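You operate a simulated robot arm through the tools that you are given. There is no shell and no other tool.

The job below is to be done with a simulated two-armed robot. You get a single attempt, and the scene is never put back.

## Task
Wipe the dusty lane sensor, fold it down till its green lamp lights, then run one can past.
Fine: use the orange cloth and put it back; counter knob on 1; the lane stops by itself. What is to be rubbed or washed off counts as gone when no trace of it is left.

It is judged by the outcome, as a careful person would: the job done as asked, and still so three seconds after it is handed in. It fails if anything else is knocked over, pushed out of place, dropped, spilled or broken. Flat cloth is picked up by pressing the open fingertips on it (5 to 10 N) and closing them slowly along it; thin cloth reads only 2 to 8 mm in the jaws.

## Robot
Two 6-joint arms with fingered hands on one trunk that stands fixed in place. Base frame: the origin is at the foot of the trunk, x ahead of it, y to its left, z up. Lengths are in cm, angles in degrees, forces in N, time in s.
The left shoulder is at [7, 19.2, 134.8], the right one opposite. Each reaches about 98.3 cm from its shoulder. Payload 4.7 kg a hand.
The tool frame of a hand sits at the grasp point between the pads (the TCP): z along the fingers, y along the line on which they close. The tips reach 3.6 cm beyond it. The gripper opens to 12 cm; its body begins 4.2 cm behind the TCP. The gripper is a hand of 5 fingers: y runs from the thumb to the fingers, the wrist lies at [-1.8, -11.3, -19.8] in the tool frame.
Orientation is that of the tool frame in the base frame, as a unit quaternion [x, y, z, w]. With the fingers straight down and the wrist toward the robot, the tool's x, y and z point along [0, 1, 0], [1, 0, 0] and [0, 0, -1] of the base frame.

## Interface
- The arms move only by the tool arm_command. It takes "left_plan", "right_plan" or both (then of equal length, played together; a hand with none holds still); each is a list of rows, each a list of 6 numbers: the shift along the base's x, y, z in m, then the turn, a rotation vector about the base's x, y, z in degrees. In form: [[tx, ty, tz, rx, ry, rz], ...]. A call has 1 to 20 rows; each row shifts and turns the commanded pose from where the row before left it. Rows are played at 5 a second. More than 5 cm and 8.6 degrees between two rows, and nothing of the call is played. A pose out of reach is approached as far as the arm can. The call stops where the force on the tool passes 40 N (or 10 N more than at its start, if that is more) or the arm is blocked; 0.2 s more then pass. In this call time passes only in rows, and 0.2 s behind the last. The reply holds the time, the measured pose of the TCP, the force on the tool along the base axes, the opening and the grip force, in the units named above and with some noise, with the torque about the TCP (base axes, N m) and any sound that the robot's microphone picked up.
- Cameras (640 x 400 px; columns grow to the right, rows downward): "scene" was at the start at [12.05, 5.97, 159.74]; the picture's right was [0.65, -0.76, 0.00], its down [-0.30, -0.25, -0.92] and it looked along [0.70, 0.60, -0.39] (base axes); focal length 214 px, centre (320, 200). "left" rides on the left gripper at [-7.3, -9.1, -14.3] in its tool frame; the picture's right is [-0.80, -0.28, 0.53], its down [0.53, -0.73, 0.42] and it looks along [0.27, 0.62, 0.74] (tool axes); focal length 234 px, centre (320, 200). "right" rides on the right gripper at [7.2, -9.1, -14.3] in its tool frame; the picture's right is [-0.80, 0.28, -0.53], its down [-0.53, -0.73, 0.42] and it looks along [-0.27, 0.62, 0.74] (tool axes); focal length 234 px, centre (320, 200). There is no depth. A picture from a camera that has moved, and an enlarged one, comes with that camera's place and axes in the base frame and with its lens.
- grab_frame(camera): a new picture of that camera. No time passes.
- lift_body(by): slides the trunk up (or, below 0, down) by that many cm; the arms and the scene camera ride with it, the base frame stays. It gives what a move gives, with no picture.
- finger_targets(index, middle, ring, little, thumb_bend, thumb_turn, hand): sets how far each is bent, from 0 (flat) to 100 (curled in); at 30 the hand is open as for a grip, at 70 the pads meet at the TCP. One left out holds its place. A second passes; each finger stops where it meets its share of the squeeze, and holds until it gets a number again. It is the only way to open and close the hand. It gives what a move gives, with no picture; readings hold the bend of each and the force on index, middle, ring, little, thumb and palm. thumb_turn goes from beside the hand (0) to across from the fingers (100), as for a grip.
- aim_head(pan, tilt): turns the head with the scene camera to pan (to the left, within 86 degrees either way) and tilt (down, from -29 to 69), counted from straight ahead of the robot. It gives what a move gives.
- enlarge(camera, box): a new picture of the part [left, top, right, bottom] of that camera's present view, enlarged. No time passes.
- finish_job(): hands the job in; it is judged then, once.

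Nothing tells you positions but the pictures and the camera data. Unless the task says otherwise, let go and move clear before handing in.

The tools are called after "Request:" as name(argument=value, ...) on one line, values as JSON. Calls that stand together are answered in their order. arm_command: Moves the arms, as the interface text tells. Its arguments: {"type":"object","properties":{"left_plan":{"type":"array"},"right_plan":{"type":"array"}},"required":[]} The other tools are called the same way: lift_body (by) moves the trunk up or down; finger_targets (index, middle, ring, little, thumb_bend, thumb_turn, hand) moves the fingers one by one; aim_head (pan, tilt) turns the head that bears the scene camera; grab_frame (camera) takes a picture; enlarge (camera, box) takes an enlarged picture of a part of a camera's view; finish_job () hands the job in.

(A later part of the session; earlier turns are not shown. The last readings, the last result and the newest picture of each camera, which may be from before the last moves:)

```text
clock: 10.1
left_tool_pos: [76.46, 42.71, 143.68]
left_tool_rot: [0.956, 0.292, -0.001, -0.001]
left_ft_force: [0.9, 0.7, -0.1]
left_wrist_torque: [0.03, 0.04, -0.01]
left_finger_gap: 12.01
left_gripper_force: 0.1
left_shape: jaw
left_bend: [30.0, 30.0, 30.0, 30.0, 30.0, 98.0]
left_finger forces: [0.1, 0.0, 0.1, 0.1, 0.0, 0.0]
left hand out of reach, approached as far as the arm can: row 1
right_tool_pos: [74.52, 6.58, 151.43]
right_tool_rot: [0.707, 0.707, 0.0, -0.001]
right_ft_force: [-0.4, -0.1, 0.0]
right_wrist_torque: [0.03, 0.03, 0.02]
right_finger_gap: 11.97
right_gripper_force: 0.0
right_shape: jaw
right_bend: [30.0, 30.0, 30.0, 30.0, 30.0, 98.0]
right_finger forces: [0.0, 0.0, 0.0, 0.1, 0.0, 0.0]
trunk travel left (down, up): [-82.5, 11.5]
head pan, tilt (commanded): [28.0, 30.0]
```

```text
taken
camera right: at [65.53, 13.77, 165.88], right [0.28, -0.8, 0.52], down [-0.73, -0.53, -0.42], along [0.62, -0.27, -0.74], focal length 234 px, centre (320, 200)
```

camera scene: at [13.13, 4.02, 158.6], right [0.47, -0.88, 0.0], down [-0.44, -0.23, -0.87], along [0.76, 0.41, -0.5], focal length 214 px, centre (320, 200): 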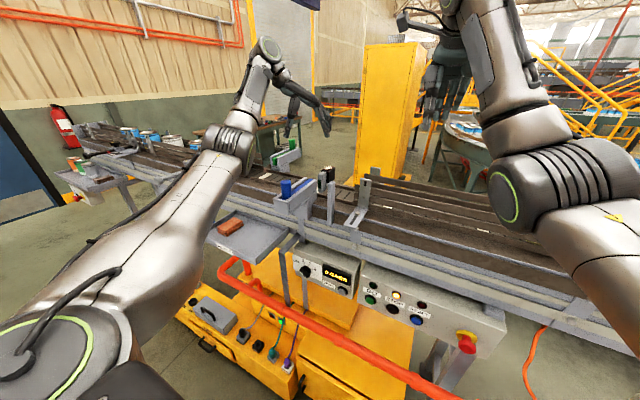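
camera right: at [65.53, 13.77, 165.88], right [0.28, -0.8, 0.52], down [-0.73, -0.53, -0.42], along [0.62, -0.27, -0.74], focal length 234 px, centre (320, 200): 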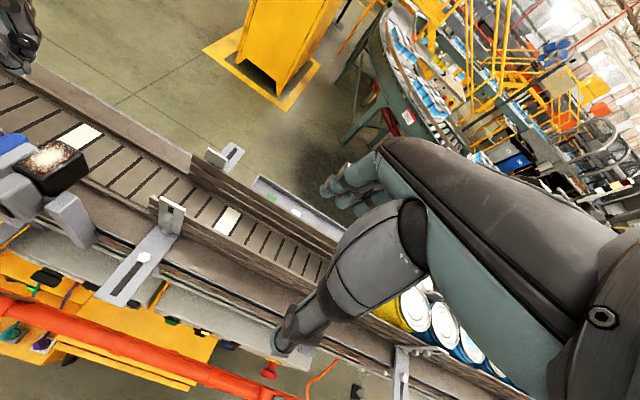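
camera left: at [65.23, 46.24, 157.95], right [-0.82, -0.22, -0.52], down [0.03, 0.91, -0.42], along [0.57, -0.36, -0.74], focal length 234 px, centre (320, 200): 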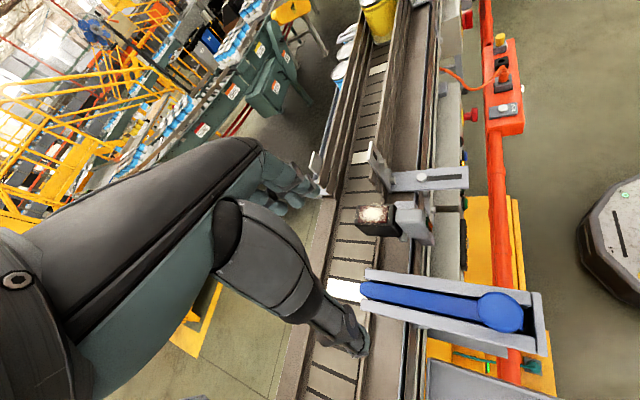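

The left arm can reach over the sensor with the wrist turned out. A close-up from here gives the sensor's exact geometry.

Request:
enlarge(camera="left", box=[330, 170, 480, 270])

Request:
enlarge(camera="left", box=[280, 0, 420, 140])

Request:
enlarge(camera="scene", box=[60, 110, 330, 230])

```text
4.00 times, centred on (405, 220) of left
camera zoom: at [65.23, 46.24, 157.95], right [-0.82, -0.22, -0.52], down [0.03, 0.91, -0.42], along [0.57, -0.36, -0.74], focal length 937 px, centre (-20, 120)
```

zoom: 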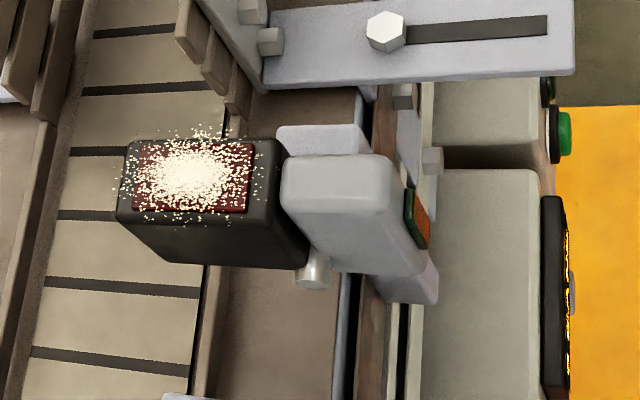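

```text
2.86 times, centred on (350, 70) of left
camera zoom: at [65.23, 46.24, 157.95], right [-0.82, -0.22, -0.52], down [0.03, 0.91, -0.42], along [0.57, -0.36, -0.74], focal length 669 px, centre (234, 571)
```

zoom: 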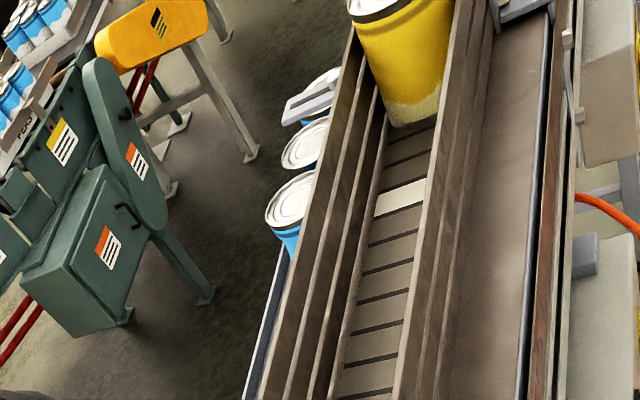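

```text
2.37 times, centred on (195, 170) of scene
camera zoom: at [13.13, 4.02, 158.6], right [0.47, -0.88, 0.0], down [-0.44, -0.23, -0.87], along [0.76, 0.41, -0.5], focal length 508 px, centre (616, 271)
```

zoom: 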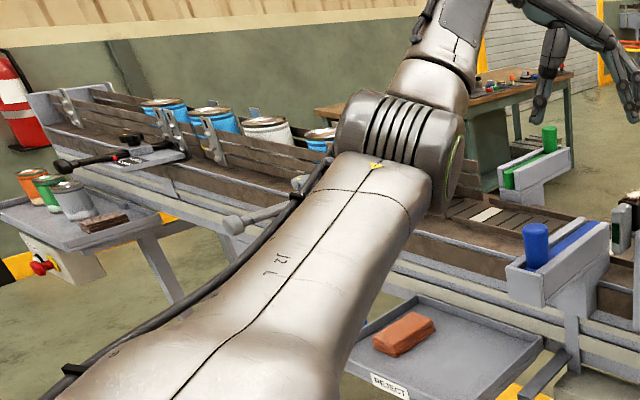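

The sensor top is about 5×3 cm at [77.5, 35, 130], with the hinge pin at about x 74.6, z 125.3. Now I'll go back to the cloth with the hand turned so it closes across the cloth's 6 cm width.

Request:
arm_command(left_plan=[[-0.015, 0.035, 0.0, 0, 0, -4], [-0.015, 0.035, 0.0, 0, 0, -5], [-0.015, 0.035, 0.0, 0, 0, -5], [-0.015, 0.035, 0.0, 0, 0, -5], [-0.015, 0.035, 0.0, 0, 0, -5], [-0.015, 0.035, 0.0, 0, 0, -5], [-0.015, 0.035, 0.0, 0, 0, -5], [-0.015, 0.035, -0.03, 0, 0, 0], [0, 0.035, -0.03, 0, 0, 0], [0, 0.035, -0.04, 0, 0, 0], [0, 0.005, -0.04, 0, 0, 0]])

Request:
grab_frame(camera="scene")

Request:
grab_frame(camera="left")

```text
refused: row 10 steps farther than a row can; nothing moved
```

```text
taken
camera scene: at [13.13, 4.02, 158.6], right [0.47, -0.88, 0.0], down [-0.44, -0.23, -0.87], along [0.76, 0.41, -0.5], focal length 214 px, centre (320, 200)
```

scene: 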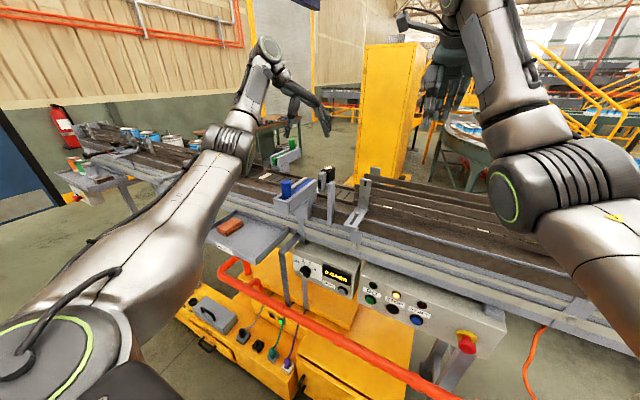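

```text
taken
camera left: at [65.23, 46.24, 157.95], right [-0.82, -0.22, -0.52], down [0.03, 0.91, -0.42], along [0.57, -0.36, -0.74], focal length 234 px, centre (320, 200)
```

left: 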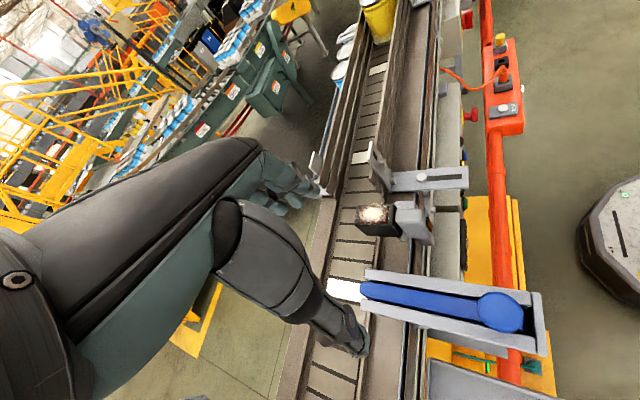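

That was refused because one row was too long; nothing moved. I'll resend with shorter rows.

Request:
arm_command(left_plan=[[-0.015, 0.035, 0.0, 0, 0, -4], [-0.015, 0.035, 0.0, 0, 0, -5], [-0.015, 0.035, 0.0, 0, 0, -5], [-0.015, 0.035, 0.0, 0, 0, -5], [-0.015, 0.035, 0.0, 0, 0, -5], [-0.015, 0.035, 0.0, 0, 0, -5], [-0.015, 0.035, 0.0, 0, 0, -5], [-0.015, 0.035, -0.03, 0, 0, 0], [0, 0.035, -0.03, 0, 0, 0], [0, 0.03, -0.035, 0, 0, 0], [0, 0.01, -0.04, 0, 0, 0]])

Request:
grab_frame(camera="scene")

Request:
grab_frame(camera="left")

```text
clock: 12.5
left_tool_pos: [67.93, 63.72, 129.32]
left_tool_rot: [0.987, 0.163, 0.002, 0.001]
left_ft_force: [0.6, 0.0, 0.3]
left_wrist_torque: [-0.03, 0.02, -0.01]
left_finger_gap: 11.97
left_gripper_force: 0.0
left_shape: jaw
left_bend: [30.0, 30.0, 30.0, 30.0, 30.0, 98.0]
left_finger forces: [0.0, 0.1, 0.0, 0.0, 0.0, 0.0]
left hand out of reach, approached as far as the arm can: row 2, 3, 4, 5, 6, 7, 9, 10
right_tool_pos: [74.41, 6.98, 151.41]
right_tool_rot: [0.707, 0.708, -0.002, -0.001]
right_ft_force: [0.4, 0.1, 0.2]
right_wrist_torque: [-0.01, -0.01, 0.05]
right_finger_gap: 11.98
right_gripper_force: 0.1
right_shape: jaw
right_bend: [30.0, 30.0, 30.0, 30.0, 30.0, 98.0]
right_finger forces: [0.1, 0.1, 0.1, 0.1, 0.0, 0.0]
trunk travel left (down, up): [-82.5, 11.5]
head pan, tilt (commanded): [28.0, 30.0]
```

```text
taken
camera scene: at [13.13, 4.39, 158.59], right [0.47, -0.88, 0.0], down [-0.44, -0.24, -0.87], along [0.76, 0.41, -0.5], focal length 214 px, centre (320, 200)
```

scene: 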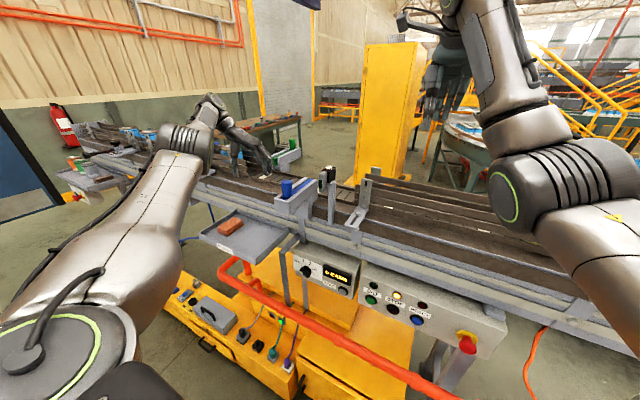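

```text
taken
camera left: at [57.98, 69.92, 143.45], right [-0.85, 0.0, -0.53], down [0.27, 0.86, -0.42], along [0.45, -0.5, -0.74], focal length 234 px, centre (320, 200)
```

left: 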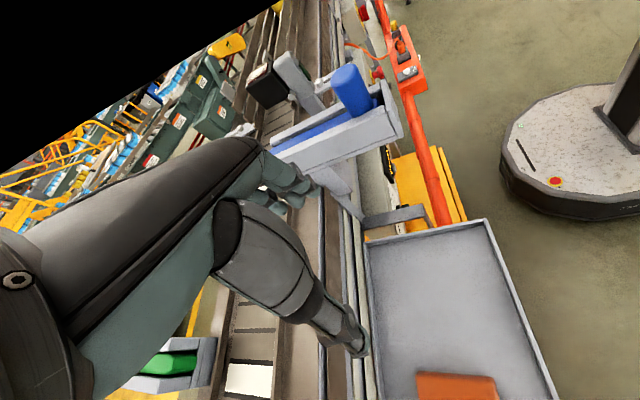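

The arm slides along a limit when high; descending should free it. I'll lower the hand over the tray and then move toward the cloth.

Request:
arm_command(left_plan=[[0, 0.01, -0.04, 0, 0, 0], [0, 0.02, -0.03, 0, 0, 0], [-0.01, 0.03, -0.02, 0, 0, -4], [-0.01, 0.03, -0.01, 0, 0, -4], [-0.01, 0.03, 0.0, 0, 0, -5], [-0.007, 0.02, 0.0, 0, 0, -6]])

Request:
grab_frame(camera="scene")

Request:
grab_frame(camera="left")

```text
clock: 13.9
left_tool_pos: [59.94, 70.02, 118.34]
left_tool_rot: [0.999, 0.05, 0.002, -0.002]
left_ft_force: [0.3, 0.2, -1.1]
left_wrist_torque: [-0.02, -0.01, 0.01]
left_finger_gap: 12.0
left_gripper_force: 0.1
left_shape: jaw
left_bend: [30.0, 30.0, 30.0, 30.0, 30.0, 98.0]
left_finger forces: [0.0, 0.0, 0.0, 0.0, 0.0, 0.0]
left hand out of reach, approached as far as the arm can: row 2, 3, 4, 5, 6
right_tool_pos: [74.41, 6.64, 151.32]
right_tool_rot: [0.707, 0.707, 0.0, 0.0]
right_ft_force: [0.1, 0.1, 0.3]
right_wrist_torque: [0.01, -0.04, -0.02]
right_finger_gap: 11.98
right_gripper_force: 0.0
right_shape: jaw
right_bend: [30.0, 30.0, 30.0, 30.0, 30.0, 98.0]
right_finger forces: [0.0, 0.1, 0.1, 0.1, 0.0, 0.0]
trunk travel left (down, up): [-82.5, 11.5]
head pan, tilt (commanded): [28.0, 30.0]
```

```text
taken
camera scene: at [12.99, 4.21, 158.6], right [0.47, -0.88, 0.0], down [-0.44, -0.23, -0.87], along [0.76, 0.41, -0.5], focal length 214 px, centre (320, 200)
```

scene: 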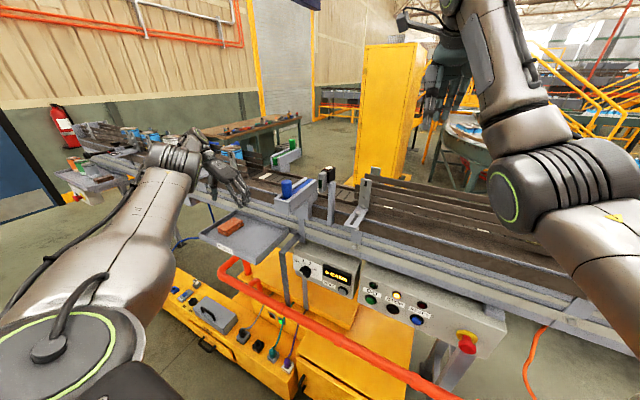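

```text
taken
camera left: at [51.68, 78.37, 132.61], right [-0.83, 0.2, -0.53], down [0.46, 0.78, -0.42], along [0.33, -0.59, -0.74], focal length 234 px, centre (320, 200)
```

left: 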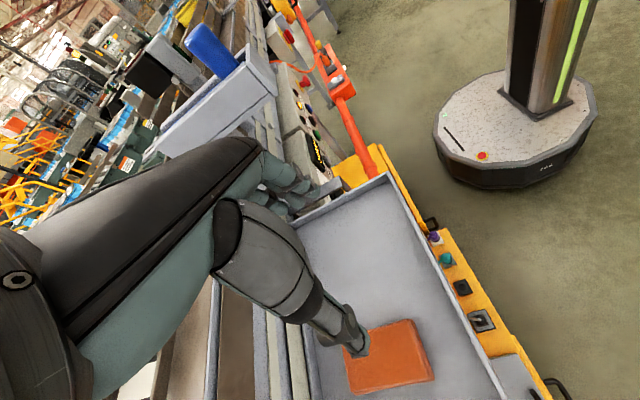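

The wrist can only be about 80 cm from the shoulder, so the outward-turned hand can't reach the cloth. I'll turn back to the straight orientation and hover over the cloth, gripping it across its 10 cm length.

Request:
arm_command(left_plan=[[0, 0, 0, 0, 0, 8.4], [0, 0, 0, 0, 0, 8.4], [0, 0, 0, 0, 0, 8.4], [0, 0, 0, 0, 0, 8.4], [0, 0, 0, 0, 0, 8.4], [0.005, 0.01, 0, 0, 0, 8.4], [0.01, 0.015, 0, 0, 0, 8.4], [0.01, 0.02, 0, 0, 0, 8.4], [0.01, 0.02, 0, 0, 0, 8.4], [0.009, 0.019, 0, 0, 0, 8.7]])

Request:
grab_frame(camera="scene")

Request:
grab_frame(camera="left")

```text
refused: row 10 steps farther than a row can; nothing moved
```

```text
taken
camera scene: at [12.99, 4.21, 158.6], right [0.47, -0.88, 0.0], down [-0.44, -0.23, -0.87], along [0.76, 0.41, -0.5], focal length 214 px, centre (320, 200)
```

scene: 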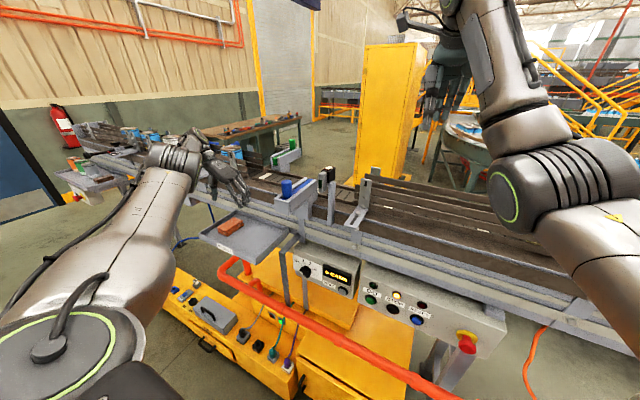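

```text
taken
camera left: at [51.68, 78.37, 132.61], right [-0.83, 0.2, -0.53], down [0.46, 0.78, -0.42], along [0.33, -0.59, -0.74], focal length 234 px, centre (320, 200)
```

left: 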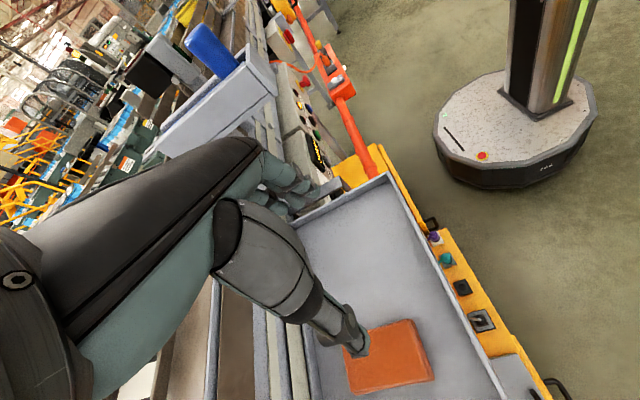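

One row exceeded the turn limit by a hair, so nothing moved. I'll resend it within limits.

Request:
arm_command(left_plan=[[0, 0, 0, 0, 0, 8.4], [0, 0, 0, 0, 0, 8.4], [0, 0, 0, 0, 0, 8.4], [0, 0, 0, 0, 0, 8.4], [0, 0, 0, 0, 0, 8.4], [0.005, 0.01, 0, 0, 0, 8.4], [0.01, 0.015, 0, 0, 0, 8.4], [0.01, 0.02, 0, 0, 0, 8.4], [0.01, 0.02, 0, 0, 0, 8.4], [0.009, 0.019, 0, 0, 0, 8.4]])

Request:
grab_frame(camera="scene")

Request:
grab_frame(camera="left")

```text
clock: 16.1
left_tool_pos: [68.13, 80.6, 117.29]
left_tool_rot: [0.711, 0.703, 0.003, -0.001]
left_ft_force: [0.4, -1.1, 1.1]
left_wrist_torque: [0.09, 0.11, 0.01]
left_finger_gap: 11.98
left_gripper_force: 0.1
left_shape: jaw
left_bend: [30.0, 30.0, 30.0, 30.0, 30.0, 98.0]
left_finger forces: [0.1, 0.1, 0.0, 0.0, 0.0, 0.0]
left hand out of reach, approached as far as the arm can: row 1, 2, 3, 4, 5, 6, 8, 10
right_tool_pos: [74.35, 6.79, 151.49]
right_tool_rot: [0.707, 0.707, 0.0, 0.0]
right_ft_force: [-0.8, 1.5, -0.2]
right_wrist_torque: [-0.03, -0.04, 0.01]
right_finger_gap: 11.96
right_gripper_force: 0.0
right_shape: jaw
right_bend: [30.0, 30.0, 30.0, 30.0, 30.0, 98.0]
right_finger forces: [0.0, 0.0, 0.1, 0.0, 0.0, 0.0]
trunk travel left (down, up): [-82.5, 11.5]
head pan, tilt (commanded): [28.0, 30.0]
```

```text
taken
camera scene: at [12.92, 4.38, 158.6], right [0.47, -0.88, 0.0], down [-0.44, -0.24, -0.87], along [0.77, 0.41, -0.5], focal length 214 px, centre (320, 200)
```

scene: 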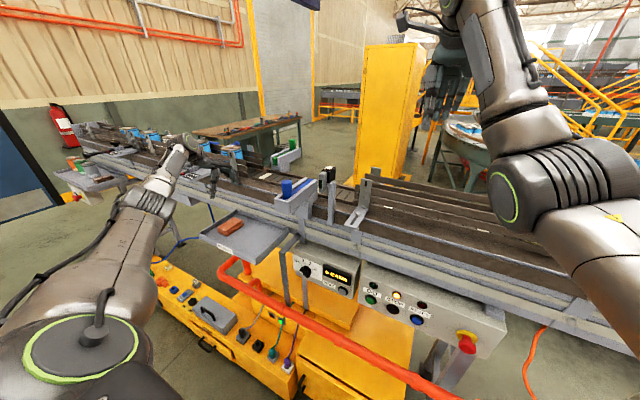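

```text
taken
camera left: at [58.69, 73.27, 131.55], right [-0.29, -0.8, -0.53], down [-0.73, 0.54, -0.42], along [0.63, 0.27, -0.73], focal length 234 px, centre (320, 200)
```

left: 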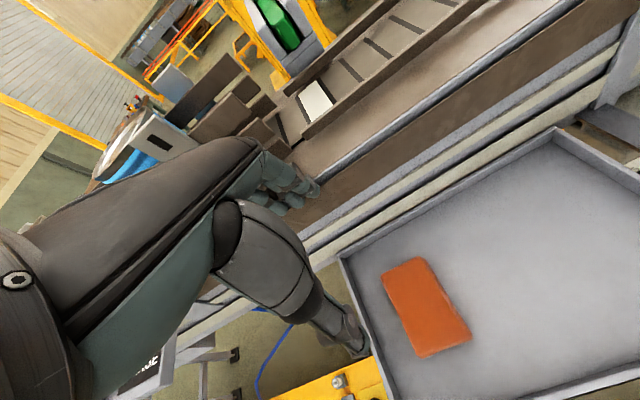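

The hand is now straight and slightly beyond the cloth. I'll shift back over the cloth centre and come down part-way.

Request:
arm_command(left_plan=[[-0.013, -0.007, -0.005, 0, 0, 0], [-0.013, -0.007, -0.015, 0, 0, 0], [-0.012, -0.008, -0.02, 0, 0, 0], [0, 0, -0.02, 0, 0, 0]])

Request:
grab_frame(camera="left")

Request:
enlarge(camera="scene", box=[150, 130, 310, 270])

```text
clock: 17.1
left_tool_pos: [64.25, 78.36, 111.44]
left_tool_rot: [0.708, 0.706, 0.002, -0.003]
left_ft_force: [-0.1, -0.7, 0.3]
left_wrist_torque: [-0.01, 0.01, -0.01]
left_finger_gap: 11.99
left_gripper_force: 0.1
left_shape: jaw
left_bend: [30.0, 30.0, 30.0, 30.0, 30.0, 98.0]
left_finger forces: [0.0, 0.1, 0.1, 0.0, 0.0, 0.0]
right_tool_pos: [74.45, 6.67, 151.45]
right_tool_rot: [0.707, 0.707, -0.001, 0.0]
right_ft_force: [-0.4, -0.3, 0.3]
right_wrist_torque: [0.06, 0.02, -0.01]
right_finger_gap: 12.01
right_gripper_force: 0.0
right_shape: jaw
right_bend: [30.0, 30.0, 30.0, 30.0, 30.0, 98.0]
right_finger forces: [0.0, 0.1, 0.1, 0.0, 0.0, 0.1]
trunk travel left (down, up): [-82.5, 11.5]
head pan, tilt (commanded): [28.0, 30.0]
```

```text
taken
camera left: at [55.07, 70.99, 125.58], right [-0.28, -0.8, -0.53], down [-0.73, 0.54, -0.42], along [0.62, 0.27, -0.74], focal length 234 px, centre (320, 200)
```

left: 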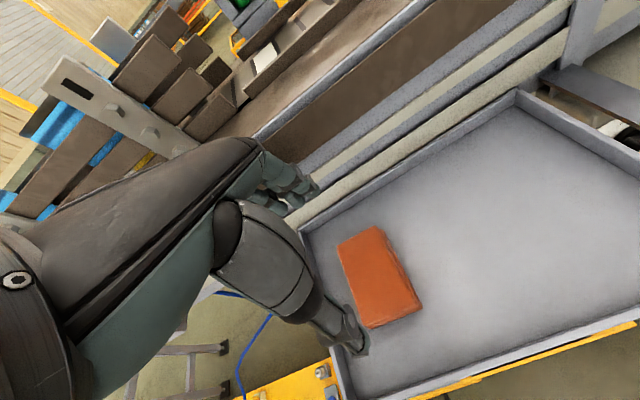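

```text
2.86 times, centred on (230, 200) of scene
camera zoom: at [13.08, 4.2, 158.6], right [0.47, -0.88, 0.0], down [-0.44, -0.23, -0.87], along [0.76, 0.41, -0.5], focal length 613 px, centre (577, 200)
```

zoom: 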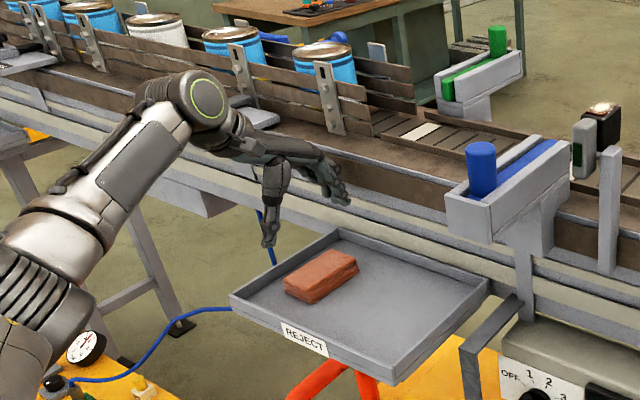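

The cloth is right under the hand (TCP [64.3, 78.4, 111]), with thumb and fingers straddling its 10 cm length. I'll descend carefully.

Request:
arm_command(left_plan=[[0, -0.003, -0.02, 0, 0, 0], [0, 0, -0.02, 0, 0, 0], [0, 0, -0.02, 0, 0, 0], [0, 0, -0.015, 0, 0, 0]])

Request:
enlarge(camera="left", box=[220, 130, 460, 400])

Request:
enlarge(camera="scene", box=[180, 170, 300, 270])

```text
clock: 18.1
left_tool_pos: [64.14, 77.91, 103.82]
left_tool_rot: [0.708, 0.706, 0.002, -0.003]
left_ft_force: [-0.4, -0.4, 0.1]
left_wrist_torque: [-0.02, -0.01, -0.01]
left_finger_gap: 12.01
left_gripper_force: 0.0
left_shape: jaw
left_bend: [30.0, 30.0, 30.0, 30.0, 30.0, 98.0]
left_finger forces: [0.0, 0.0, 0.0, 0.1, 0.0, 0.0]
right_tool_pos: [74.33, 6.69, 151.43]
right_tool_rot: [0.707, 0.707, 0.0, 0.0]
right_ft_force: [1.0, 0.3, 0.4]
right_wrist_torque: [0.01, -0.03, 0.02]
right_finger_gap: 11.97
right_gripper_force: 0.1
right_shape: jaw
right_bend: [30.0, 30.0, 30.0, 30.0, 30.0, 98.0]
right_finger forces: [0.0, 0.1, 0.1, 0.0, 0.0, 0.0]
trunk travel left (down, up): [-82.5, 11.5]
head pan, tilt (commanded): [28.0, 30.0]
```

```text
1.48 times, centred on (340, 265) of left
camera zoom: at [54.91, 70.61, 118.07], right [-0.28, -0.8, -0.53], down [-0.73, 0.54, -0.42], along [0.62, 0.27, -0.74], focal length 347 px, centre (290, 104)
```

zoom: 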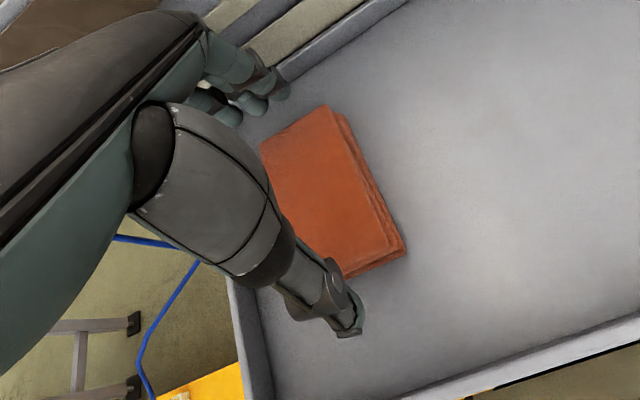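

```text
4.00 times, centred on (240, 220) of scene
camera zoom: at [13.0, 4.27, 158.61], right [0.47, -0.88, 0.0], down [-0.44, -0.24, -0.87], along [0.76, 0.41, -0.5], focal length 858 px, centre (640, 120)
```

zoom: 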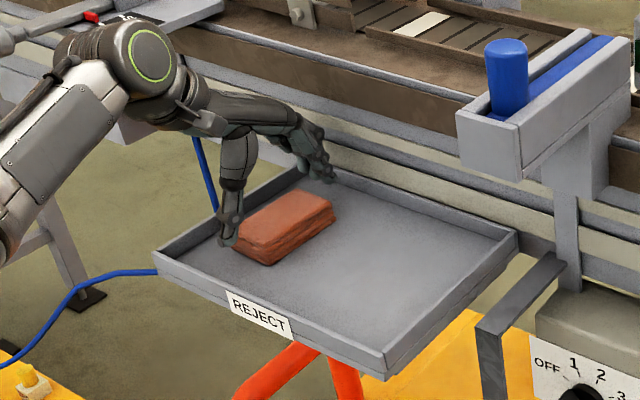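

Thumb and fingers straddle the cloth properly. I'll lower in small steps to find the tray floor gently.

Request:
arm_command(left_plan=[[0, -0.002, -0.008, 0, 0, 0], [0, 0, -0.008, 0, 0, 0]])

Request:
enlarge(camera="scene", box=[180, 170, 300, 270])

```text
clock: 18.7
left_tool_pos: [64.15, 77.69, 102.13]
left_tool_rot: [0.707, 0.707, 0.001, -0.003]
left_ft_force: [-0.2, -0.6, -0.7]
left_wrist_torque: [0.03, -0.02, 0.02]
left_finger_gap: 12.02
left_gripper_force: 0.1
left_shape: jaw
left_bend: [30.0, 30.0, 30.0, 30.0, 30.0, 98.0]
left_finger forces: [0.0, 0.0, 0.0, 0.1, 0.0, 0.1]
right_tool_pos: [74.4, 6.76, 151.44]
right_tool_rot: [0.708, 0.707, -0.001, 0.0]
right_ft_force: [0.6, 0.6, -1.2]
right_wrist_torque: [0.0, -0.03, -0.02]
right_finger_gap: 11.99
right_gripper_force: 0.0
right_shape: jaw
right_bend: [30.0, 30.0, 30.0, 30.0, 30.0, 98.0]
right_finger forces: [0.0, 0.1, 0.0, 0.0, 0.0, 0.1]
trunk travel left (down, up): [-82.5, 11.5]
head pan, tilt (commanded): [28.0, 30.0]
```

```text
4.00 times, centred on (240, 220) of scene
camera zoom: at [13.02, 4.27, 158.6], right [0.47, -0.88, 0.0], down [-0.44, -0.24, -0.87], along [0.76, 0.41, -0.5], focal length 858 px, centre (640, 120)
```

zoom: 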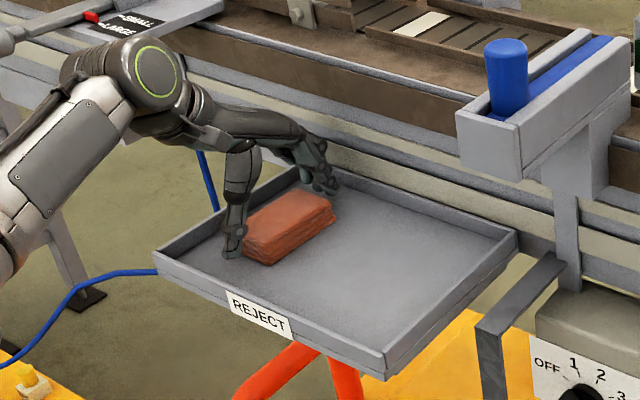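

No contact yet; continuing down in small steps.

Request:
arm_command(left_plan=[[0, 0, -0.006, 0, 0, 0], [0, 0, -0.006, 0, 0, 0]])

Request:
enlarge(camera="left", box=[280, 150, 440, 400])

Request:
enlarge(camera="scene", box=[200, 190, 280, 250])

```text
clock: 19.3
left_tool_pos: [64.17, 77.75, 100.92]
left_tool_rot: [0.708, 0.706, 0.001, -0.003]
left_ft_force: [-0.2, 0.3, 0.9]
left_wrist_torque: [-0.01, 0.02, 0.02]
left_finger_gap: 12.0
left_gripper_force: 0.0
left_shape: jaw
left_bend: [30.0, 30.0, 30.0, 30.0, 30.0, 98.0]
left_finger forces: [0.0, 0.1, 0.1, 0.0, 0.1, 0.0]
right_tool_pos: [74.31, 6.69, 151.33]
right_tool_rot: [0.707, 0.707, 0.0, 0.0]
right_ft_force: [0.2, -0.6, 0.2]
right_wrist_torque: [0.01, -0.01, 0.01]
right_finger_gap: 11.98
right_gripper_force: 0.1
right_shape: jaw
right_bend: [30.0, 30.0, 30.0, 30.0, 30.0, 98.0]
right_finger forces: [0.0, 0.0, 0.1, 0.0, 0.1, 0.0]
trunk travel left (down, up): [-82.5, 11.5]
head pan, tilt (commanded): [28.0, 30.0]
```

```text
1.60 times, centred on (360, 275) of left
camera zoom: at [54.93, 70.45, 115.24], right [-0.28, -0.8, -0.53], down [-0.73, 0.54, -0.42], along [0.62, 0.27, -0.74], focal length 375 px, centre (256, 80)
```

zoom: 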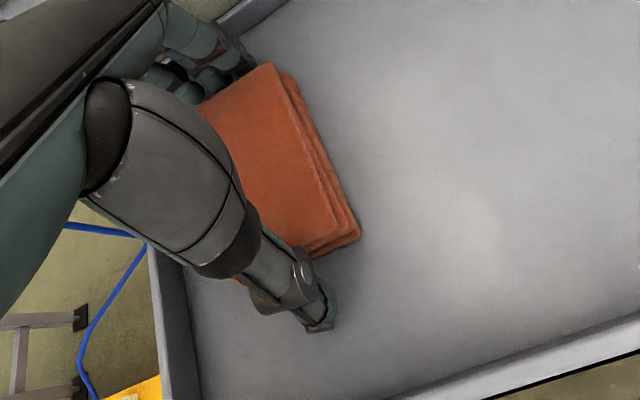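

```text
6.67 times, centred on (240, 220) of scene
camera zoom: at [13.02, 4.26, 158.6], right [0.47, -0.88, 0.0], down [-0.44, -0.24, -0.87], along [0.76, 0.41, -0.5], focal length 1430 px, centre (853, 67)
```

zoom: 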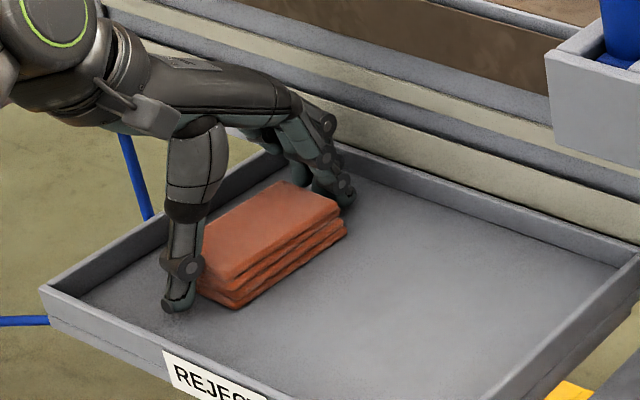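

The tips are close to the tray floor beside the pad, with the thumb slightly toward the left side of it. I'll centre the hand on the pad, rise a few millimetres so the pad's underside stays exposed, and start closing gently.

Request:
arm_command(left_plan=[[0.002, -0.012, 0.004, 0, 0, 0]])

Request:
finger_targets(hand="left", index=36, middle=36, ring=36, little=36, thumb_bend=36)

Request:
enlarge(camera="left", box=[280, 150, 440, 400])

Request:
enlarge(camera="scene", box=[200, 190, 280, 250])

```text
clock: 19.7
left_tool_pos: [64.36, 76.55, 101.5]
left_tool_rot: [0.708, 0.706, 0.002, -0.002]
left_ft_force: [0.4, 0.4, 0.3]
left_wrist_torque: [0.01, -0.03, 0.01]
left_finger_gap: 12.0
left_gripper_force: 0.1
left_shape: jaw
left_bend: [30.0, 30.0, 30.0, 30.0, 30.0, 98.0]
left_finger forces: [0.0, 0.0, 0.1, 0.0, 0.0, 0.0]
right_tool_pos: [74.31, 6.59, 151.48]
right_tool_rot: [0.707, 0.707, 0.0, 0.0]
right_ft_force: [-0.3, -0.8, -0.2]
right_wrist_torque: [-0.01, 0.0, 0.04]
right_finger_gap: 12.0
right_gripper_force: 0.0
right_shape: jaw
right_bend: [30.0, 30.0, 30.0, 30.0, 30.0, 98.0]
right_finger forces: [0.1, 0.1, 0.1, 0.1, 0.0, 0.1]
trunk travel left (down, up): [-82.5, 11.5]
head pan, tilt (commanded): [28.0, 30.0]
```

```text
clock: 20.7
left_tool_pos: [64.39, 76.5, 101.39]
left_tool_rot: [0.708, 0.706, 0.001, -0.002]
left_ft_force: [-0.5, 0.2, 0.6]
left_wrist_torque: [0.0, 0.01, -0.02]
left_finger_gap: 10.77
left_gripper_force: 1.0
left_shape: fingers
left_bend: [35.0, 36.0, 36.0, 36.0, 35.0, 98.0]
left_finger forces: [1.1, 0.1, 0.0, 0.1, 0.9, 0.0]
right_tool_pos: [74.22, 6.65, 151.46]
right_tool_rot: [0.707, 0.707, 0.0, 0.0]
right_ft_force: [0.6, -0.7, -0.8]
right_wrist_torque: [0.03, -0.01, 0.0]
right_finger_gap: 11.97
right_gripper_force: 0.1
right_shape: jaw
right_bend: [30.0, 30.0, 30.0, 30.0, 30.0, 98.0]
right_finger forces: [0.0, 0.0, 0.0, 0.1, 0.1, 0.0]
trunk travel left (down, up): [-82.5, 11.5]
head pan, tilt (commanded): [28.0, 30.0]
```

```text
1.60 times, centred on (360, 275) of left
camera zoom: at [55.13, 69.24, 115.75], right [-0.28, -0.8, -0.53], down [-0.73, 0.54, -0.42], along [0.62, 0.27, -0.74], focal length 375 px, centre (256, 80)
```

zoom: 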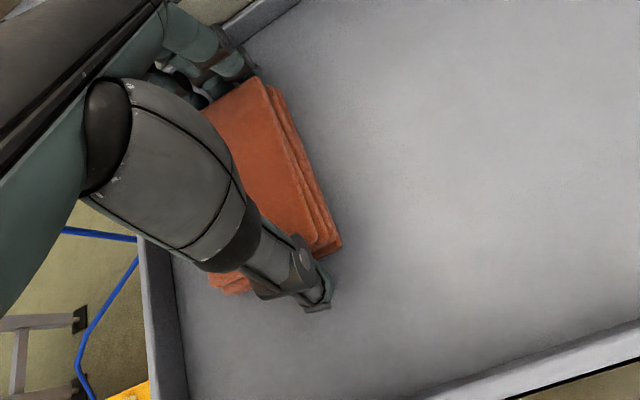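

```text
6.67 times, centred on (240, 220) of scene
camera zoom: at [12.98, 4.2, 158.61], right [0.47, -0.88, 0.0], down [-0.44, -0.23, -0.87], along [0.76, 0.41, -0.5], focal length 1430 px, centre (853, 67)
```

zoom: 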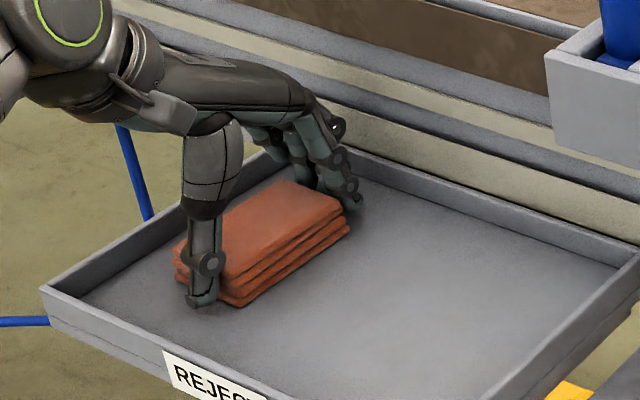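

The index and thumb have just made contact at a 10.8 cm gap. I'll close a bit more, slowly.

Request:
finger_targets(hand="left", index=41, middle=41, ring=41, little=41, thumb_bend=41)

Request:
enlarge(camera="scene", box=[200, 190, 280, 250])

Request:
enlarge(camera="left", box=[280, 150, 440, 400])

```text
clock: 21.7
left_tool_pos: [64.35, 76.55, 101.46]
left_tool_rot: [0.708, 0.707, 0.001, -0.002]
left_ft_force: [0.8, -0.1, 2.0]
left_wrist_torque: [0.06, -0.14, -0.03]
left_finger_gap: 10.45
left_gripper_force: 7.0
left_shape: fingers
left_bend: [37.0, 39.0, 40.0, 41.0, 36.0, 97.0]
left_finger forces: [4.5, 2.1, 1.5, 0.0, 6.6, 0.0]
right_tool_pos: [74.4, 6.72, 151.43]
right_tool_rot: [0.707, 0.707, -0.001, 0.0]
right_ft_force: [-0.3, 0.1, 0.3]
right_wrist_torque: [-0.01, 0.01, -0.02]
right_finger_gap: 11.96
right_gripper_force: 0.1
right_shape: jaw
right_bend: [30.0, 30.0, 30.0, 30.0, 30.0, 98.0]
right_finger forces: [0.0, 0.0, 0.1, 0.0, 0.0, 0.0]
trunk travel left (down, up): [-82.5, 11.5]
head pan, tilt (commanded): [28.0, 30.0]
```

```text
6.67 times, centred on (240, 220) of scene
camera zoom: at [12.98, 4.19, 158.61], right [0.47, -0.88, 0.0], down [-0.44, -0.23, -0.87], along [0.76, 0.41, -0.5], focal length 1430 px, centre (853, 67)
```

zoom: 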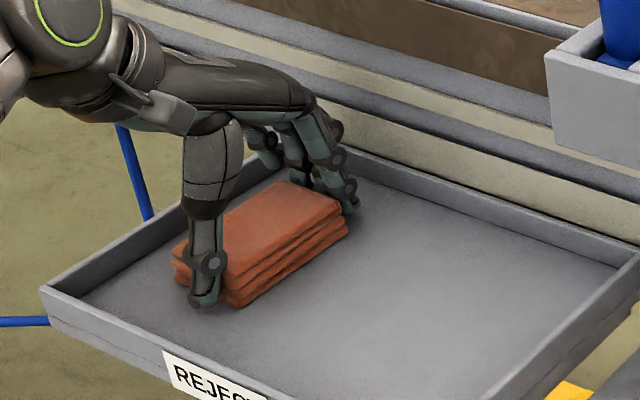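

```text
1.60 times, centred on (360, 275) of left
camera zoom: at [55.14, 69.23, 115.76], right [-0.28, -0.8, -0.53], down [-0.73, 0.54, -0.42], along [0.62, 0.27, -0.74], focal length 375 px, centre (256, 80)
```

zoom: 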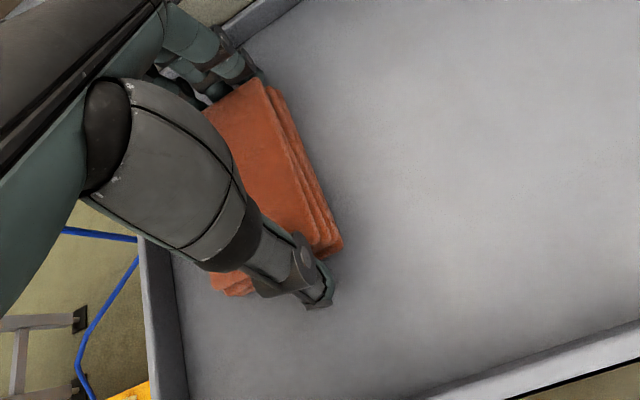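

The pad is being held as a soft block (7 N at 10.5 cm). I'll firm up the grip a little and lift slightly.

Request:
finger_targets(hand="left", index=44, middle=46, ring=47, little=48, thumb_bend=45)

Request:
arm_command(left_plan=[[0, 0, 0.01, 0, 0, 0], [0, 0, 0.01, 0, 0, 0], [0, 0, 0.02, 0, 0, 0]])

Request:
enlarge(camera="scene", box=[200, 190, 280, 250])

Request:
grab_frame(camera="left")

```text
clock: 22.7
left_tool_pos: [64.38, 76.57, 101.57]
left_tool_rot: [0.708, 0.706, 0.001, -0.002]
left_ft_force: [2.1, -0.5, 2.9]
left_wrist_torque: [0.01, -0.26, 0.0]
left_finger_gap: 10.34
left_gripper_force: 14.2
left_shape: fingers
left_bend: [39.0, 42.0, 43.0, 48.0, 36.0, 96.0]
left_finger forces: [5.9, 4.6, 4.5, 0.0, 12.7, 0.0]
right_tool_pos: [74.44, 6.58, 151.44]
right_tool_rot: [0.707, 0.707, 0.0, 0.0]
right_ft_force: [1.4, -0.3, -0.6]
right_wrist_torque: [-0.01, 0.0, 0.0]
right_finger_gap: 11.96
right_gripper_force: 0.0
right_shape: jaw
right_bend: [30.0, 30.0, 30.0, 30.0, 30.0, 98.0]
right_finger forces: [0.0, 0.0, 0.1, 0.0, 0.0, 0.0]
trunk travel left (down, up): [-82.5, 11.5]
head pan, tilt (commanded): [28.0, 30.0]
```

```text
clock: 23.5
left_tool_pos: [64.14, 76.4, 105.37]
left_tool_rot: [0.707, 0.707, 0.002, -0.002]
left_ft_force: [0.3, -0.5, -1.4]
left_wrist_torque: [-0.04, -0.02, 0.01]
left_finger_gap: 10.32
left_gripper_force: 12.9
left_shape: fingers
left_bend: [39.0, 43.0, 43.0, 48.0, 36.0, 96.0]
left_finger forces: [4.7, 4.1, 4.1, 0.0, 13.2, 0.1]
right_tool_pos: [74.35, 6.62, 151.37]
right_tool_rot: [0.707, 0.707, 0.0, 0.0]
right_ft_force: [0.0, 0.3, 0.5]
right_wrist_torque: [-0.01, -0.01, -0.02]
right_finger_gap: 11.98
right_gripper_force: 0.1
right_shape: jaw
right_bend: [30.0, 30.0, 30.0, 30.0, 30.0, 98.0]
right_finger forces: [0.0, 0.0, 0.0, 0.1, 0.1, 0.1]
trunk travel left (down, up): [-82.5, 11.5]
head pan, tilt (commanded): [28.0, 30.0]
```

```text
6.67 times, centred on (240, 220) of scene
camera zoom: at [12.96, 4.2, 158.61], right [0.47, -0.88, 0.0], down [-0.44, -0.23, -0.87], along [0.76, 0.41, -0.5], focal length 1430 px, centre (853, 67)
```

zoom: 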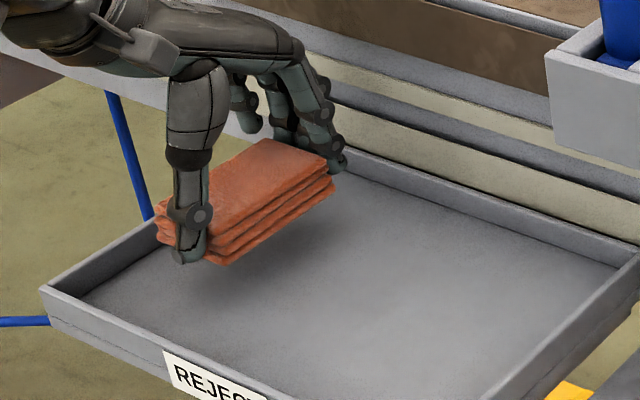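

```text
taken
camera left: at [55.04, 69.16, 119.68], right [-0.28, -0.8, -0.53], down [-0.73, 0.53, -0.42], along [0.62, 0.27, -0.74], focal length 234 px, centre (320, 200)
```

left: 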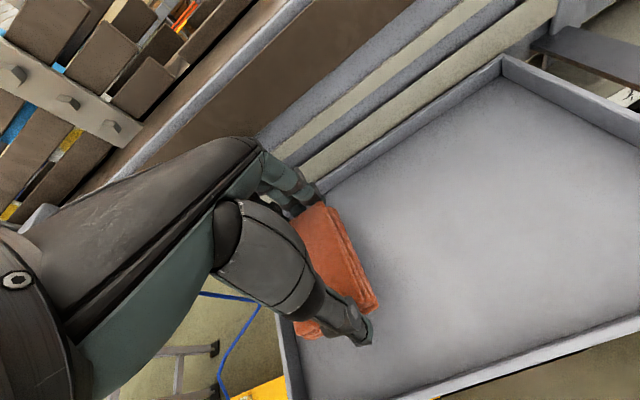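

The pad is lifted cleanly; its underside sits about 4.3 cm below the TCP. I'll retrace the proven route up and over to the sensor, turning the wrist outward on the way.

Request:
arm_command(left_plan=[[0, 0, 0.035, 0, 0, 0], [-0.01, -0.01, 0.04, 0, 0, 0], [-0.01, -0.01, 0.04, 0, 0, 0], [0, 0, 0.04, 0, 0, 0], [0.02, -0.02, 0.03, 0, 0, -8], [0.02, -0.02, 0.03, 0, 0, -8], [0.02, -0.02, 0.01, 0, 0, -8], [0.02, -0.02, 0.01, 0, 0, -8], [0.01, -0.02, 0.0, 0, 0, -8], [0.01, -0.02, 0.0, 0, 0, -8], [0.01, -0.02, 0.0, 0, 0, -8]])

Request:
grab_frame(camera="scene")

Request:
grab_frame(camera="left")

```text
clock: 25.9
left_tool_pos: [73.47, 60.52, 128.78]
left_tool_rot: [0.957, 0.291, 0.002, -0.003]
left_ft_force: [0.7, 0.0, -0.5]
left_wrist_torque: [-0.02, 0.0, 0.0]
left_finger_gap: 10.33
left_gripper_force: 13.3
left_shape: fingers
left_bend: [39.0, 43.0, 43.0, 48.0, 36.0, 96.0]
left_finger forces: [4.8, 4.2, 4.0, 0.0, 13.2, 0.0]
right_tool_pos: [74.59, 6.45, 151.34]
right_tool_rot: [0.707, 0.707, 0.001, -0.001]
right_ft_force: [-0.4, -0.4, 0.5]
right_wrist_torque: [0.07, 0.01, 0.0]
right_finger_gap: 11.97
right_gripper_force: 0.1
right_shape: jaw
right_bend: [30.0, 30.0, 30.0, 30.0, 30.0, 98.0]
right_finger forces: [0.1, 0.0, 0.0, 0.1, 0.0, 0.1]
trunk travel left (down, up): [-82.5, 11.5]
head pan, tilt (commanded): [28.0, 30.0]
```

```text
taken
camera scene: at [13.14, 3.97, 158.59], right [0.47, -0.88, 0.0], down [-0.44, -0.23, -0.87], along [0.76, 0.41, -0.5], focal length 214 px, centre (320, 200)
```

scene: 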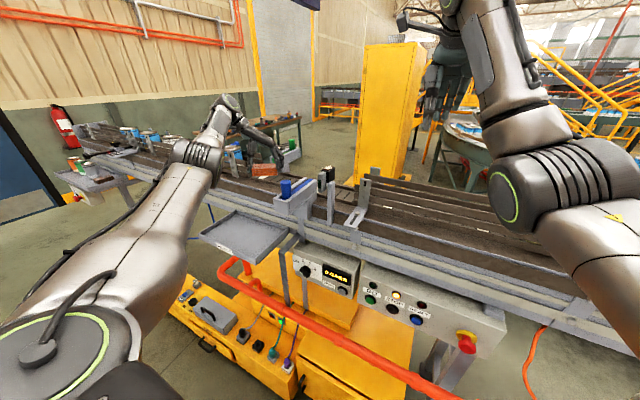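

```text
taken
camera left: at [62.23, 63.88, 143.25], right [-0.82, -0.21, -0.53], down [0.03, 0.91, -0.42], along [0.57, -0.36, -0.74], focal length 234 px, centre (320, 200)
```

left: 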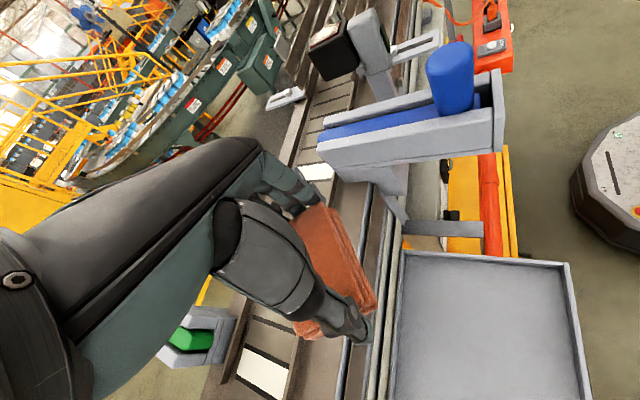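

All rows were reached. I'll rise to clear the sensor and move to hover just above it.

Request:
arm_command(left_plan=[[0.005, -0.02, 0.04, 0, 0, 0], [0.005, -0.03, 0.035, 0, 0, 0], [0.005, -0.035, 0.02, 0, 0, 0], [0.005, -0.04, 0.0, 0, 0, 0], [0.005, -0.04, 0.0, 0, 0, 0], [0.005, -0.04, 0.0, 0, 0, 0], [0.002, -0.04, 0.0, 0, 0, 0], [0.0, -0.016, 0.0, 0, 0, 0]])

Request:
grab_frame(camera="scene")

Request:
grab_frame(camera="left")

Request:
grab_frame(camera="right")

```text
clock: 27.7
left_tool_pos: [76.65, 34.41, 138.47]
left_tool_rot: [0.956, 0.292, 0.002, -0.001]
left_ft_force: [-0.4, 0.1, 0.0]
left_wrist_torque: [-0.02, -0.01, 0.01]
left_finger_gap: 10.29
left_gripper_force: 13.2
left_shape: fingers
left_bend: [39.0, 43.0, 43.0, 48.0, 36.0, 96.0]
left_finger forces: [4.8, 4.1, 4.1, 0.0, 13.1, 0.0]
right_tool_pos: [74.27, 6.7, 151.45]
right_tool_rot: [0.707, 0.707, -0.001, -0.001]
right_ft_force: [-0.2, 0.4, 0.3]
right_wrist_torque: [0.01, -0.05, -0.02]
right_finger_gap: 11.98
right_gripper_force: 0.1
right_shape: jaw
right_bend: [30.0, 30.0, 30.0, 30.0, 30.0, 98.0]
right_finger forces: [0.0, 0.0, 0.0, 0.0, 0.0, 0.0]
trunk travel left (down, up): [-82.5, 11.5]
head pan, tilt (commanded): [28.0, 30.0]
```

```text
taken
camera scene: at [13.0, 4.18, 158.61], right [0.47, -0.88, 0.0], down [-0.44, -0.23, -0.87], along [0.76, 0.41, -0.5], focal length 214 px, centre (320, 200)
```

scene: 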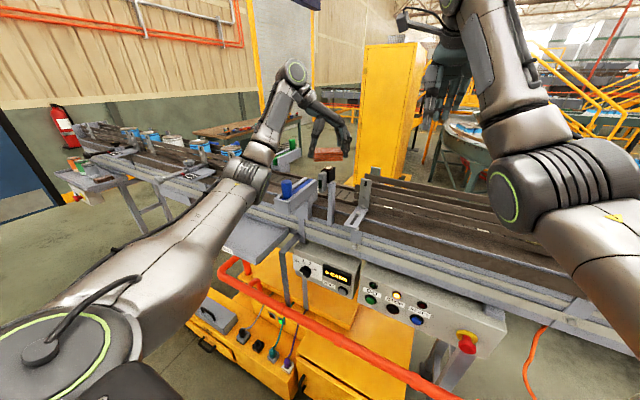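

```text
taken
camera left: at [65.3, 37.86, 152.59], right [-0.82, -0.21, -0.53], down [0.03, 0.91, -0.42], along [0.57, -0.36, -0.74], focal length 234 px, centre (320, 200)
```

left: 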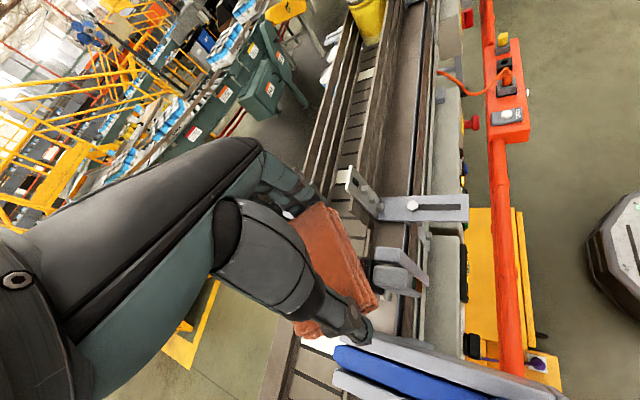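

```text
taken
camera right: at [65.39, 13.94, 165.93], right [0.28, -0.8, 0.52], down [-0.73, -0.53, -0.42], along [0.62, -0.27, -0.74], focal length 234 px, centre (320, 200)
```

right: 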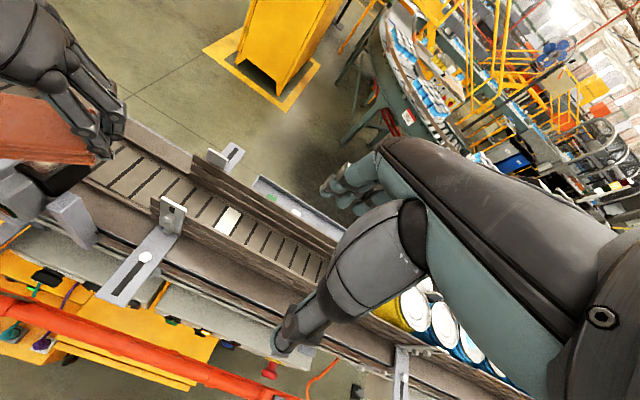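

The pad is above the sensor. I'll zoom in to check the gap before pressing.

Request:
enlarge(camera="scene", box=[280, 110, 380, 200])

Request:
enlarge(camera="right", box=[0, 60, 140, 260])

Request:
enlarge(camera="left", box=[270, 170, 450, 370])

```text
4.44 times, centred on (330, 155) of scene
camera zoom: at [13.0, 4.18, 158.61], right [0.47, -0.88, 0.0], down [-0.44, -0.23, -0.87], along [0.76, 0.41, -0.5], focal length 953 px, centre (276, 400)
```

zoom: 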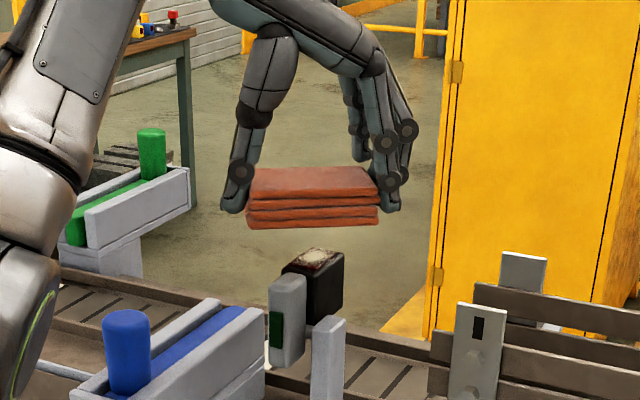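

```text
2.00 times, centred on (70, 160) of right
camera zoom: at [65.39, 13.94, 165.93], right [0.28, -0.8, 0.52], down [-0.73, -0.53, -0.42], along [0.62, -0.27, -0.74], focal length 468 px, centre (820, 280)
```

zoom: 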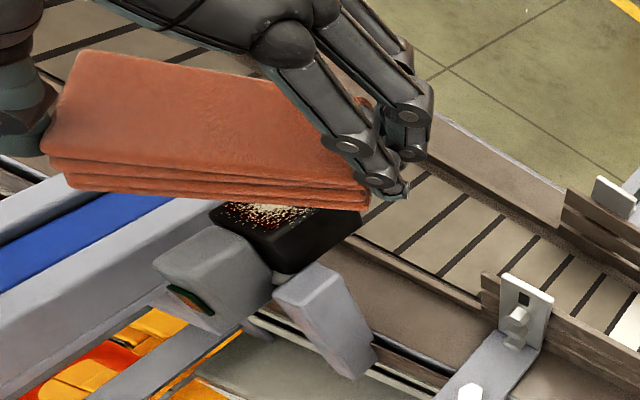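

```text
2.00 times, centred on (360, 270) of left
camera zoom: at [65.3, 37.86, 152.59], right [-0.82, -0.21, -0.53], down [0.03, 0.91, -0.42], along [0.57, -0.36, -0.74], focal length 468 px, centre (240, 60)
```

zoom: 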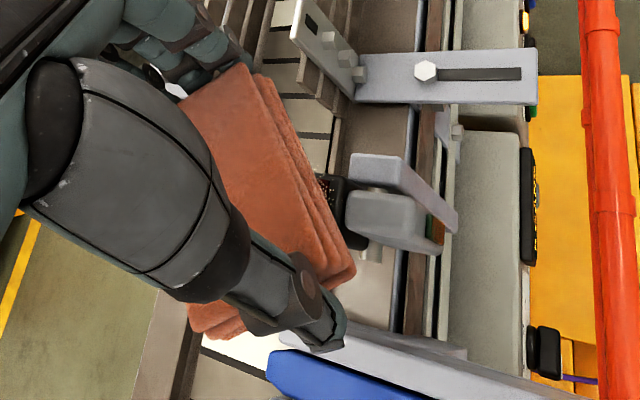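

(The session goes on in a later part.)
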